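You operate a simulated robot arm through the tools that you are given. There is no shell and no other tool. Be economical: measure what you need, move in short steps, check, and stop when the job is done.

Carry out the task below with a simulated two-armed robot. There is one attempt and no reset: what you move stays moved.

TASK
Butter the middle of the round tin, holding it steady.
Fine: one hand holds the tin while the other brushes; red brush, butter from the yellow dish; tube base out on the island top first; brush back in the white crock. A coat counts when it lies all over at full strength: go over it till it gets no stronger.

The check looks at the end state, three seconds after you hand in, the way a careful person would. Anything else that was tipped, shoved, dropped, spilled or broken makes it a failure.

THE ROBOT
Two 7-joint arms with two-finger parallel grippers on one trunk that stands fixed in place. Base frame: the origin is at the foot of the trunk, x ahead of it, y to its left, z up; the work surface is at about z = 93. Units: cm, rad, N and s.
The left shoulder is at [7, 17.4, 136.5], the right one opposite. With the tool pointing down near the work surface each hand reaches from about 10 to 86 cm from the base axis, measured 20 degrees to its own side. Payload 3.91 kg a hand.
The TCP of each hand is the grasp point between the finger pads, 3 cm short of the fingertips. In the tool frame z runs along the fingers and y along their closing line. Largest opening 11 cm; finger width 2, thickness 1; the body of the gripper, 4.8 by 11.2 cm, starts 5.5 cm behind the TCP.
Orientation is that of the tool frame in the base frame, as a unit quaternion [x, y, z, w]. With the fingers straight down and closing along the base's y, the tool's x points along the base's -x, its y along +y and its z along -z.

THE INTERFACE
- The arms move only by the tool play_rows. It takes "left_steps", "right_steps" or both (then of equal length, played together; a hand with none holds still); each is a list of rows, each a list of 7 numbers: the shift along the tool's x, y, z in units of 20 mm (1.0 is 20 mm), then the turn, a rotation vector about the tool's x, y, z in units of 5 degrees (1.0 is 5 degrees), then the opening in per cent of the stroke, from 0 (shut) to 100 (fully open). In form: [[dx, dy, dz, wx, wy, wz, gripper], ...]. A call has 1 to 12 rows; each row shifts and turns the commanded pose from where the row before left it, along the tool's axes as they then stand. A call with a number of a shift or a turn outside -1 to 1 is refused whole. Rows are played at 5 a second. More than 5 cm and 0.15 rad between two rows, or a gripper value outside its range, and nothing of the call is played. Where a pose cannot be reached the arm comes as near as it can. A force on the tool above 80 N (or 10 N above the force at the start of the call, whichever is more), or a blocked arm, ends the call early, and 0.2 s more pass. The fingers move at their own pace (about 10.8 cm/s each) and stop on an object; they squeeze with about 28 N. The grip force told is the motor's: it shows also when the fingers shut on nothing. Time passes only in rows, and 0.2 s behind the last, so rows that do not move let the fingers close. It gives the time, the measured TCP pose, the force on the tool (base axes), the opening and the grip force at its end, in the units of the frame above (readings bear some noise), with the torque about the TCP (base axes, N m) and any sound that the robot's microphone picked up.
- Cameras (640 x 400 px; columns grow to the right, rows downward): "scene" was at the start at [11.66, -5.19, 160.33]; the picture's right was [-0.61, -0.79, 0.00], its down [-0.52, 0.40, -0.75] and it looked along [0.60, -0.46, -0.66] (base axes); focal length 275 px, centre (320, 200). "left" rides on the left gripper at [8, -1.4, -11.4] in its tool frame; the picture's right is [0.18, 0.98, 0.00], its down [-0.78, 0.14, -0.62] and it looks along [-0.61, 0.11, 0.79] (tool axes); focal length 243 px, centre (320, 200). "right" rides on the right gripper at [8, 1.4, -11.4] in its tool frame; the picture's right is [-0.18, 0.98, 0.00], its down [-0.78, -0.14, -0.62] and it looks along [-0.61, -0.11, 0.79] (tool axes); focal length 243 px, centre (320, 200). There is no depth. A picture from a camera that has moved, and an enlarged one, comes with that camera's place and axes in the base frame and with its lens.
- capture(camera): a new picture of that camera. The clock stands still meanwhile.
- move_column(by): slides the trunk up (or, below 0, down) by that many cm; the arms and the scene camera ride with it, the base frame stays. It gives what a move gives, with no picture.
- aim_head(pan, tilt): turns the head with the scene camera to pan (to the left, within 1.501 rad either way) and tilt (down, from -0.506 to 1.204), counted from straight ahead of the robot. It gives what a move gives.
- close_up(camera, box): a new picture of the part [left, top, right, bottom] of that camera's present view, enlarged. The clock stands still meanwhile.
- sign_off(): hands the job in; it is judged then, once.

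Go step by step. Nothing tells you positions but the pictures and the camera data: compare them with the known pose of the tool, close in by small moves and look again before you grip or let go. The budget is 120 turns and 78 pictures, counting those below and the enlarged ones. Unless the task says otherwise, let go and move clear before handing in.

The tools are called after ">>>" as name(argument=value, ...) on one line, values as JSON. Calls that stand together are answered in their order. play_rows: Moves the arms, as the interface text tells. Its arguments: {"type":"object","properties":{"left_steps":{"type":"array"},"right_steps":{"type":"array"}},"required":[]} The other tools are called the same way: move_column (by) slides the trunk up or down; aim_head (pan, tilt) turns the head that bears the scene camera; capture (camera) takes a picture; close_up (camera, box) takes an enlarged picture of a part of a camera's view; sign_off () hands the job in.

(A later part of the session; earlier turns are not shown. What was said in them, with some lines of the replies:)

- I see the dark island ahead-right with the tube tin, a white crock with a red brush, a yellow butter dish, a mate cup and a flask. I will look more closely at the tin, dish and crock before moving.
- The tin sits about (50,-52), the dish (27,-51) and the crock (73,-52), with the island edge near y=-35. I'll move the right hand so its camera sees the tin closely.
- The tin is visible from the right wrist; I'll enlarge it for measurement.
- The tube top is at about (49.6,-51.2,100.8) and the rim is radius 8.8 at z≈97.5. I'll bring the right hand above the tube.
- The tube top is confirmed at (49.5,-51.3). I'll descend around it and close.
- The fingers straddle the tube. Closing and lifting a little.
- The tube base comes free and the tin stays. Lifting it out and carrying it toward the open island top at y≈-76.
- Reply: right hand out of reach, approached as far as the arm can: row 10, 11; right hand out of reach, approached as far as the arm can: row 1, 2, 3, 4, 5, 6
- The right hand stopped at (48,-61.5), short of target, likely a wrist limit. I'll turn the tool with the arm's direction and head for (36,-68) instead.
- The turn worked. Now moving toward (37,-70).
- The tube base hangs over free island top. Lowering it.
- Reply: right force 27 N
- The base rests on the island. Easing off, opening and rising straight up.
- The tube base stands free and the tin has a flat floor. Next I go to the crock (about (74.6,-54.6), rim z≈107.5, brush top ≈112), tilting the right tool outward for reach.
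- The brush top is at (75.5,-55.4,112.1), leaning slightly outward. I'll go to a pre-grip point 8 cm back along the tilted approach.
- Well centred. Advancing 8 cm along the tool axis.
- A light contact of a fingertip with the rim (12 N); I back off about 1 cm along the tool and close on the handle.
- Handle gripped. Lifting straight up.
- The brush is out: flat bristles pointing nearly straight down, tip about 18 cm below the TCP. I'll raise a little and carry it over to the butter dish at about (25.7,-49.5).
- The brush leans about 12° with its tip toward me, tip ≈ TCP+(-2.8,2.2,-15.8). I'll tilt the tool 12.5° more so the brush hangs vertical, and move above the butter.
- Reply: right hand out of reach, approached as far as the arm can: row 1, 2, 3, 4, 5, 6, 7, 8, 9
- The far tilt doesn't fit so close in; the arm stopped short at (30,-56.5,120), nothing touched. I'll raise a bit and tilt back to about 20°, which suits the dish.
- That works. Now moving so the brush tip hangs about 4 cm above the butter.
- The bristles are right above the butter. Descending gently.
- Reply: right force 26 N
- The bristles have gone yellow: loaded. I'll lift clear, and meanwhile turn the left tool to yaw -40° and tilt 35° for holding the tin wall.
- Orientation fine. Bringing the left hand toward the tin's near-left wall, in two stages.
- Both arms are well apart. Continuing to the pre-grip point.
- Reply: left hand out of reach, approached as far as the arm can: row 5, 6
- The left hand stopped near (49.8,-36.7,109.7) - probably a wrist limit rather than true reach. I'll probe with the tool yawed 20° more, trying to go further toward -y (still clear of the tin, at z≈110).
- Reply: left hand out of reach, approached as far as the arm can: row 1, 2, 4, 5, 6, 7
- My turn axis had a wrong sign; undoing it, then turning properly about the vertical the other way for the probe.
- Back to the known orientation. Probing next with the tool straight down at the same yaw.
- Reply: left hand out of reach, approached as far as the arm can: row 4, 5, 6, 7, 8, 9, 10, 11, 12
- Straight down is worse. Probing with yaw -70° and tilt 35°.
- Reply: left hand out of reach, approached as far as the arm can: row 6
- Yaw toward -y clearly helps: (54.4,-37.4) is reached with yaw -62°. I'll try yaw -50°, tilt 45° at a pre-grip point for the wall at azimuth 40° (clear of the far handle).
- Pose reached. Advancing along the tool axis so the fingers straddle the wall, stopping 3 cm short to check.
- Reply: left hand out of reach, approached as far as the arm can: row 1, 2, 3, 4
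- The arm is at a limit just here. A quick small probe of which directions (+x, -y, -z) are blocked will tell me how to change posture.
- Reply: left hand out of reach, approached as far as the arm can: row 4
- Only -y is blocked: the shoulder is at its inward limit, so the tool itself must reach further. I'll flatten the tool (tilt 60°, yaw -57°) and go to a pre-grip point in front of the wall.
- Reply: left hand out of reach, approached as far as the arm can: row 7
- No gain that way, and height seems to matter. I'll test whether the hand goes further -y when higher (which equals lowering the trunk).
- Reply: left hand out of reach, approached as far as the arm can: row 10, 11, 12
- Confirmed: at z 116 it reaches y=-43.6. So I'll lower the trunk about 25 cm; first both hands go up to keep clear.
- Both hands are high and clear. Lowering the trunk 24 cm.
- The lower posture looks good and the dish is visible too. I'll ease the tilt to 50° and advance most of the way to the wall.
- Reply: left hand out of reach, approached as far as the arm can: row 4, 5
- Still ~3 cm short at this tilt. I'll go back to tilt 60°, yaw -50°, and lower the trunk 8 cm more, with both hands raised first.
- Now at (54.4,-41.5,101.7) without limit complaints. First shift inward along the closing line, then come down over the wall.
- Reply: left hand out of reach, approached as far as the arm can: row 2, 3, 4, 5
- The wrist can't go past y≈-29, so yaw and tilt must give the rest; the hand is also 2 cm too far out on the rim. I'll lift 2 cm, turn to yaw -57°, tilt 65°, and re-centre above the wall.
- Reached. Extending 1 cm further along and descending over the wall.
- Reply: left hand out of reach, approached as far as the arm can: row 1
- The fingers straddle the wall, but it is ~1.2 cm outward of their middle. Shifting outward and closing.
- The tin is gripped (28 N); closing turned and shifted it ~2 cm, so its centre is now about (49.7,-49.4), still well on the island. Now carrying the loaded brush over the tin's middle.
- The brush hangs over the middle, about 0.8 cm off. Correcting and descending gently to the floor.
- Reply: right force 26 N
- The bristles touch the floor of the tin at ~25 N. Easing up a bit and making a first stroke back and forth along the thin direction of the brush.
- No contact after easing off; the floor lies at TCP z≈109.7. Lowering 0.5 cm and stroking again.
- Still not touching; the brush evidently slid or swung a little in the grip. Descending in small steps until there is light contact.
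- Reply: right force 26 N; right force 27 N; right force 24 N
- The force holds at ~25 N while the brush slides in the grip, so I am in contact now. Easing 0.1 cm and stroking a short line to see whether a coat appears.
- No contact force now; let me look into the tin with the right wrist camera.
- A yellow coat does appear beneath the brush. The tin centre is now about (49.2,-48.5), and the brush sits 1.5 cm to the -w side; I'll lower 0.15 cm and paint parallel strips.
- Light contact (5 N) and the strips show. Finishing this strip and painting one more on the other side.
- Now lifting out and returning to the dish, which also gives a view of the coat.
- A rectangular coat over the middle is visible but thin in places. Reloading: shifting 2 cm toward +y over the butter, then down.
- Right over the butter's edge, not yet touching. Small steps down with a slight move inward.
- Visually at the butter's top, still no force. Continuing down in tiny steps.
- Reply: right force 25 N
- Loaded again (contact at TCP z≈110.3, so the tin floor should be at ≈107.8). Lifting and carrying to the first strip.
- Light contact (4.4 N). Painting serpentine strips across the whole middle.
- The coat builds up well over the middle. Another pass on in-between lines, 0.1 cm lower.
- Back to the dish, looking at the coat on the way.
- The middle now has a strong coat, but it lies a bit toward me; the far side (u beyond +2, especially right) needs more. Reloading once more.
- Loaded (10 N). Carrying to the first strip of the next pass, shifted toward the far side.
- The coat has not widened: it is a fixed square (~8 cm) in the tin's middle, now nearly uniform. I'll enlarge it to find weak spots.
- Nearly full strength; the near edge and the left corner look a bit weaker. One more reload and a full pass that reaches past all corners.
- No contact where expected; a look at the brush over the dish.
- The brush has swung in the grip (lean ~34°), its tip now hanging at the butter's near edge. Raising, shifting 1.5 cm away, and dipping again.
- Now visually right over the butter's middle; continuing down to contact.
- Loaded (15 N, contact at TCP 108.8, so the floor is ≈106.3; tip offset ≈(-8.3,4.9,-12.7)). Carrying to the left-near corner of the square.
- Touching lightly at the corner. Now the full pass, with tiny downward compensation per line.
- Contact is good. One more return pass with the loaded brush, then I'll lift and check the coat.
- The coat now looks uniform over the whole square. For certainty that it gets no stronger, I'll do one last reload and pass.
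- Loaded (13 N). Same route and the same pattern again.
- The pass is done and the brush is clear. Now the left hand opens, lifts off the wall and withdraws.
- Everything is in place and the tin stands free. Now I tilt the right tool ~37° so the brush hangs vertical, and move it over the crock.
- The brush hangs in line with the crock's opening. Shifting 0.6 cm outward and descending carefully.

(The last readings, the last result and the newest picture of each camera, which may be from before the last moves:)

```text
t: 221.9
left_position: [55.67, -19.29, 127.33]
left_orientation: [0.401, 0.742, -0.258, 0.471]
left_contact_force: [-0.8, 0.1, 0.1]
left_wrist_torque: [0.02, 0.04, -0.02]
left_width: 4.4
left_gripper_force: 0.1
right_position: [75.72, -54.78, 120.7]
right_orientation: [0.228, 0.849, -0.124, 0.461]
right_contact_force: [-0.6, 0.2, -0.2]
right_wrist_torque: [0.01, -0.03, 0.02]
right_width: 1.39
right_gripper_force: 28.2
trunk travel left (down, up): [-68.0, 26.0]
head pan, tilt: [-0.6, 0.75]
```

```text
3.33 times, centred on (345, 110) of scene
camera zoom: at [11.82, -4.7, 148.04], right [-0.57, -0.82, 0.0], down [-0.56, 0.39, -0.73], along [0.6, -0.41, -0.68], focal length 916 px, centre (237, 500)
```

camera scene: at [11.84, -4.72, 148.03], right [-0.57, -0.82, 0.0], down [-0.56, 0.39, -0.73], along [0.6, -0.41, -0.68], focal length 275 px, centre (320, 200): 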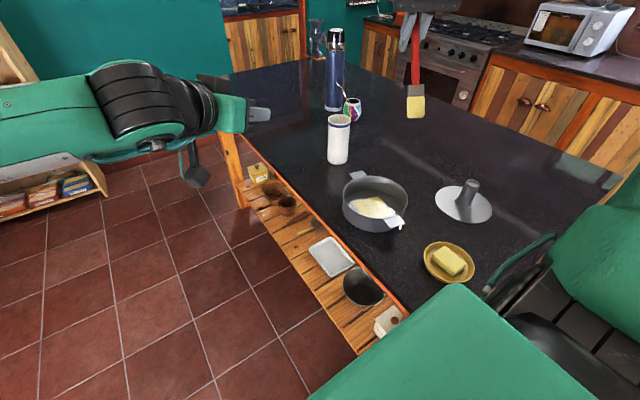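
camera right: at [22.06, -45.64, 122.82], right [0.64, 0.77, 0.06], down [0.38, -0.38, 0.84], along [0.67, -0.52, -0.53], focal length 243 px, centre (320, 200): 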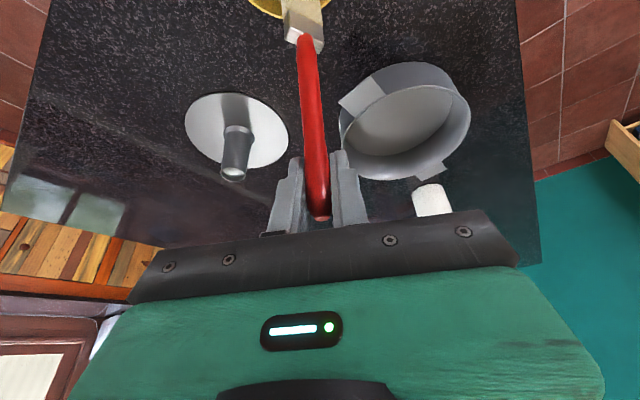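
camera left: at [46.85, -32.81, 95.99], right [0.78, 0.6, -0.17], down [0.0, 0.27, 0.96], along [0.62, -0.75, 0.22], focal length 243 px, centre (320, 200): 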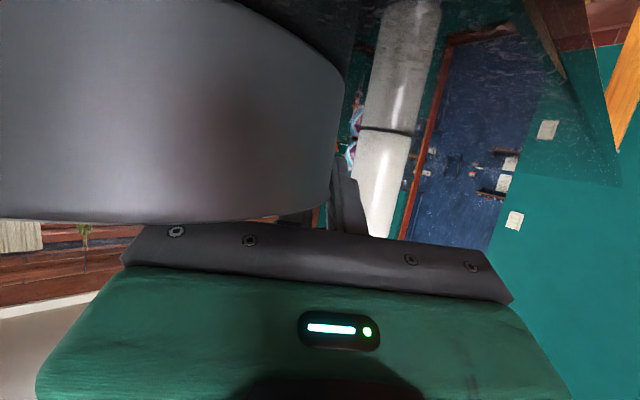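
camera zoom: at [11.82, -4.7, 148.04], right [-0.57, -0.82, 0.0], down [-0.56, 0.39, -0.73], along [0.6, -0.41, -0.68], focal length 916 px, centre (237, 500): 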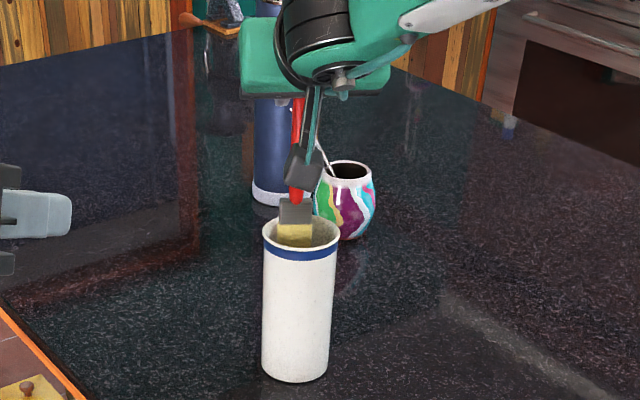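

The bristles are inside the crock. Lowering further with force checks.

>>> play_rows(right_steps=[[0.42, 0, 0.273, 0, 0, 0, 0], [0.42, 0, 0.273, 0, 0, 0, 0], [0.42, 0, 0.273, 0, 0, 0, 0], [0.42, 0, 0.273, 0, 0, 0, 0], [0, 0, 0, 0, 0, 0, 0]])

>>> play_rows(right_steps=[[0.42, 0, 0.273, 0, 0, 0, 0], [0.42, 0, 0.273, 0, 0, 0, 0], [0, 0, 0, 0, 0, 0, 0]])

>>> play_rows(right_steps=[[0.42, 0, 0.273, 0, 0, 0, 0], [0.21, 0, 0.137, 0, 0, 0, 0], [0, 0, 0, 0, 0, 0, 0]])

```text
t: 223.1
left_position: [55.84, -19.26, 127.26]
left_orientation: [0.401, 0.742, -0.258, 0.471]
left_contact_force: [-0.1, 0.6, 0.0]
left_wrist_torque: [-0.02, 0.0, -0.01]
left_width: 4.37
left_gripper_force: 0.0
right_position: [75.71, -54.96, 116.88]
right_orientation: [0.228, 0.849, -0.124, 0.461]
right_contact_force: [0.3, -0.3, -0.7]
right_wrist_torque: [0.01, -0.01, -0.03]
right_width: 1.38
right_gripper_force: 28.1
trunk travel left (down, up): [-68.0, 26.0]
head pan, tilt: [-0.6, 0.75]
```

```text
t: 223.9
left_position: [55.68, -19.2, 127.25]
left_orientation: [0.401, 0.742, -0.258, 0.471]
left_contact_force: [-0.2, 0.3, 0.0]
left_wrist_torque: [-0.03, -0.01, -0.02]
left_width: 4.41
left_gripper_force: 0.0
right_position: [75.72, -54.89, 114.85]
right_orientation: [0.229, 0.849, -0.124, 0.46]
right_contact_force: [0.3, 0.0, -0.4]
right_wrist_torque: [-0.01, 0.0, 0.0]
right_width: 1.36
right_gripper_force: 28.1
trunk travel left (down, up): [-68.0, 26.0]
head pan, tilt: [-0.6, 0.75]
```

```text
t: 224.7
left_position: [55.77, -19.19, 127.34]
left_orientation: [0.401, 0.742, -0.258, 0.471]
left_contact_force: [1.1, 0.5, 0.5]
left_wrist_torque: [0.0, 0.03, 0.01]
left_width: 4.39
left_gripper_force: 0.1
right_position: [75.61, -54.87, 113.46]
right_orientation: [0.228, 0.849, -0.124, 0.461]
right_contact_force: [-0.1, 0.1, -0.6]
right_wrist_torque: [0.01, -0.04, -0.03]
right_width: 1.41
right_gripper_force: 27.8
trunk travel left (down, up): [-68.0, 26.0]
head pan, tilt: [-0.6, 0.75]
```

>>> play_rows(right_steps=[[0.21, 0, 0.137, 0, 0, 0, 0], [0.21, 0, 0.137, 0, 0, 0, 0], [0, 0, 0, 0, 0, 0, 0]])

>>> play_rows(right_steps=[[0.21, 0, 0.137, 0, 0, 0, 0], [0.21, 0, 0.137, 0, 0, 0, 0], [0, 0, 0, 0, 0, 0, 0]])

```text
t: 225.5
left_position: [55.8, -19.4, 127.32]
left_orientation: [0.402, 0.742, -0.258, 0.47]
left_contact_force: [0.3, -0.4, -0.3]
left_wrist_torque: [0.0, 0.02, 0.0]
left_width: 4.41
left_gripper_force: 0.1
right_position: [75.66, -54.79, 112.25]
right_orientation: [0.228, 0.849, -0.124, 0.461]
right_contact_force: [-0.1, 0.1, -0.9]
right_wrist_torque: [0.0, -0.01, -0.02]
right_width: 1.38
right_gripper_force: 28.1
trunk travel left (down, up): [-68.0, 26.0]
head pan, tilt: [-0.6, 0.75]
```

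```text
t: 226.3
left_position: [55.81, -19.35, 127.33]
left_orientation: [0.401, 0.742, -0.258, 0.471]
left_contact_force: [0.2, 0.2, 0.7]
left_wrist_torque: [-0.01, 0.03, -0.03]
left_width: 4.43
left_gripper_force: 0.0
right_position: [75.63, -54.82, 111.11]
right_orientation: [0.228, 0.849, -0.124, 0.461]
right_contact_force: [0.2, -0.6, -1.0]
right_wrist_torque: [0.04, -0.04, -0.03]
right_width: 1.39
right_gripper_force: 27.8
trunk travel left (down, up): [-68.0, 26.0]
head pan, tilt: [-0.6, 0.75]
```

The brush is nearly at the crock's bottom. Opening and backing away along the tool axis.

>>> play_rows(right_steps=[[0, 0, 0, 0, 0, 0, 15], [0, 0, 0, 0, 0, 0, 30], [0, 0, 0, 0, 0, 0, 45], [0, 0, 0, 0, 0, 0, 45], [0, 0, -0.5, 0, 0, 0, 45], [0, 0, -0.7, 0, 0, 0, 45], [0, 0, -1, 0, 0, 0, 45], [0, 0, -1, 0, 0, 0, 45], [0, 0, -1, 0, 0, 0, 45], [0, 0, -1, 0, 0, 0, 45], [0, 0, -1, 0, 0, 0, 45], [0, 0, 0, 0, 0, 0, 45]])

>>> play_rows(right_steps=[[-0.839, 0, -0.545, 0, 0, 0, 45], [-0.839, 0, -0.545, 0, 0, 0, 45], [-0.839, 0, -0.545, 0, 0, 0, 45], [-0.839, 0, -0.545, 0, 0, 0, 45], [0, 0, -1, 0, 0, 0, 45], [0, 0, -1, 0, 0, 0, 45], [0, 0, -1, 0, 0, 0, 45], [0, 0, 0, 0, 0, 0, 45]])

>>> capture(camera="scene")

```text
t: 228.9
left_position: [55.72, -19.32, 127.22]
left_orientation: [0.402, 0.742, -0.259, 0.47]
left_contact_force: [0.5, 0.6, 0.3]
left_wrist_torque: [-0.02, 0.04, -0.02]
left_width: 4.37
left_gripper_force: 0.2
right_position: [66.47, -49.64, 118.0]
right_orientation: [0.228, 0.849, -0.124, 0.461]
right_contact_force: [-1.2, -0.4, -0.3]
right_wrist_torque: [-0.03, -0.01, 0.0]
right_width: 4.95
right_gripper_force: 0.0
trunk travel left (down, up): [-68.0, 26.0]
head pan, tilt: [-0.6, 0.75]
```

```text
t: 230.7
left_position: [55.9, -19.32, 127.25]
left_orientation: [0.402, 0.741, -0.259, 0.471]
left_contact_force: [-0.2, 0.3, 1.4]
left_wrist_torque: [-0.03, 0.0, 0.03]
left_width: 4.41
left_gripper_force: 0.0
right_position: [62.15, -47.01, 129.19]
right_orientation: [0.228, 0.849, -0.123, 0.461]
right_contact_force: [0.3, -0.3, 0.8]
right_wrist_torque: [0.02, 0.01, 0.0]
right_width: 4.92
right_gripper_force: 0.1
trunk travel left (down, up): [-68.0, 26.0]
head pan, tilt: [-0.6, 0.75]
```

```text
0 pictures are left
camera scene: at [11.89, -4.74, 148.03], right [-0.57, -0.82, 0.0], down [-0.56, 0.39, -0.73], along [0.6, -0.41, -0.68], focal length 275 px, centre (320, 200)
```

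scene: 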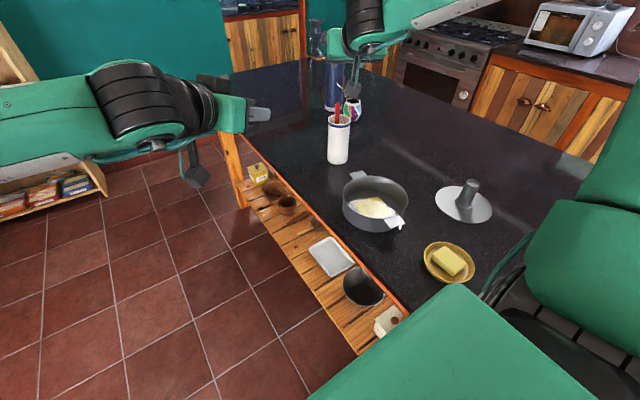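

The brush stands in the crock, the tube base is on the island top, the tin's middle is coated and both hands are clear. Handing in.

>>> sign_off()

```text
The job is handed in.
```

I buttered the middle of the round tin with the red brush while the left hand held the tin, and I've handed the job in. The coat covers the whole middle square and looked even. I made one more loaded pass after that and did not check that pass up close.

- **Tin:** it moved about 2 cm and turned about 14° when the left hand closed on its wall. It is still well on the island.
- **Tube base:** it stands on the island top.
- **Brush:** it is back in the white crock.
- **Everything else:** in the last picture nothing else looked moved, tipped or spilled, and both hands were clear.
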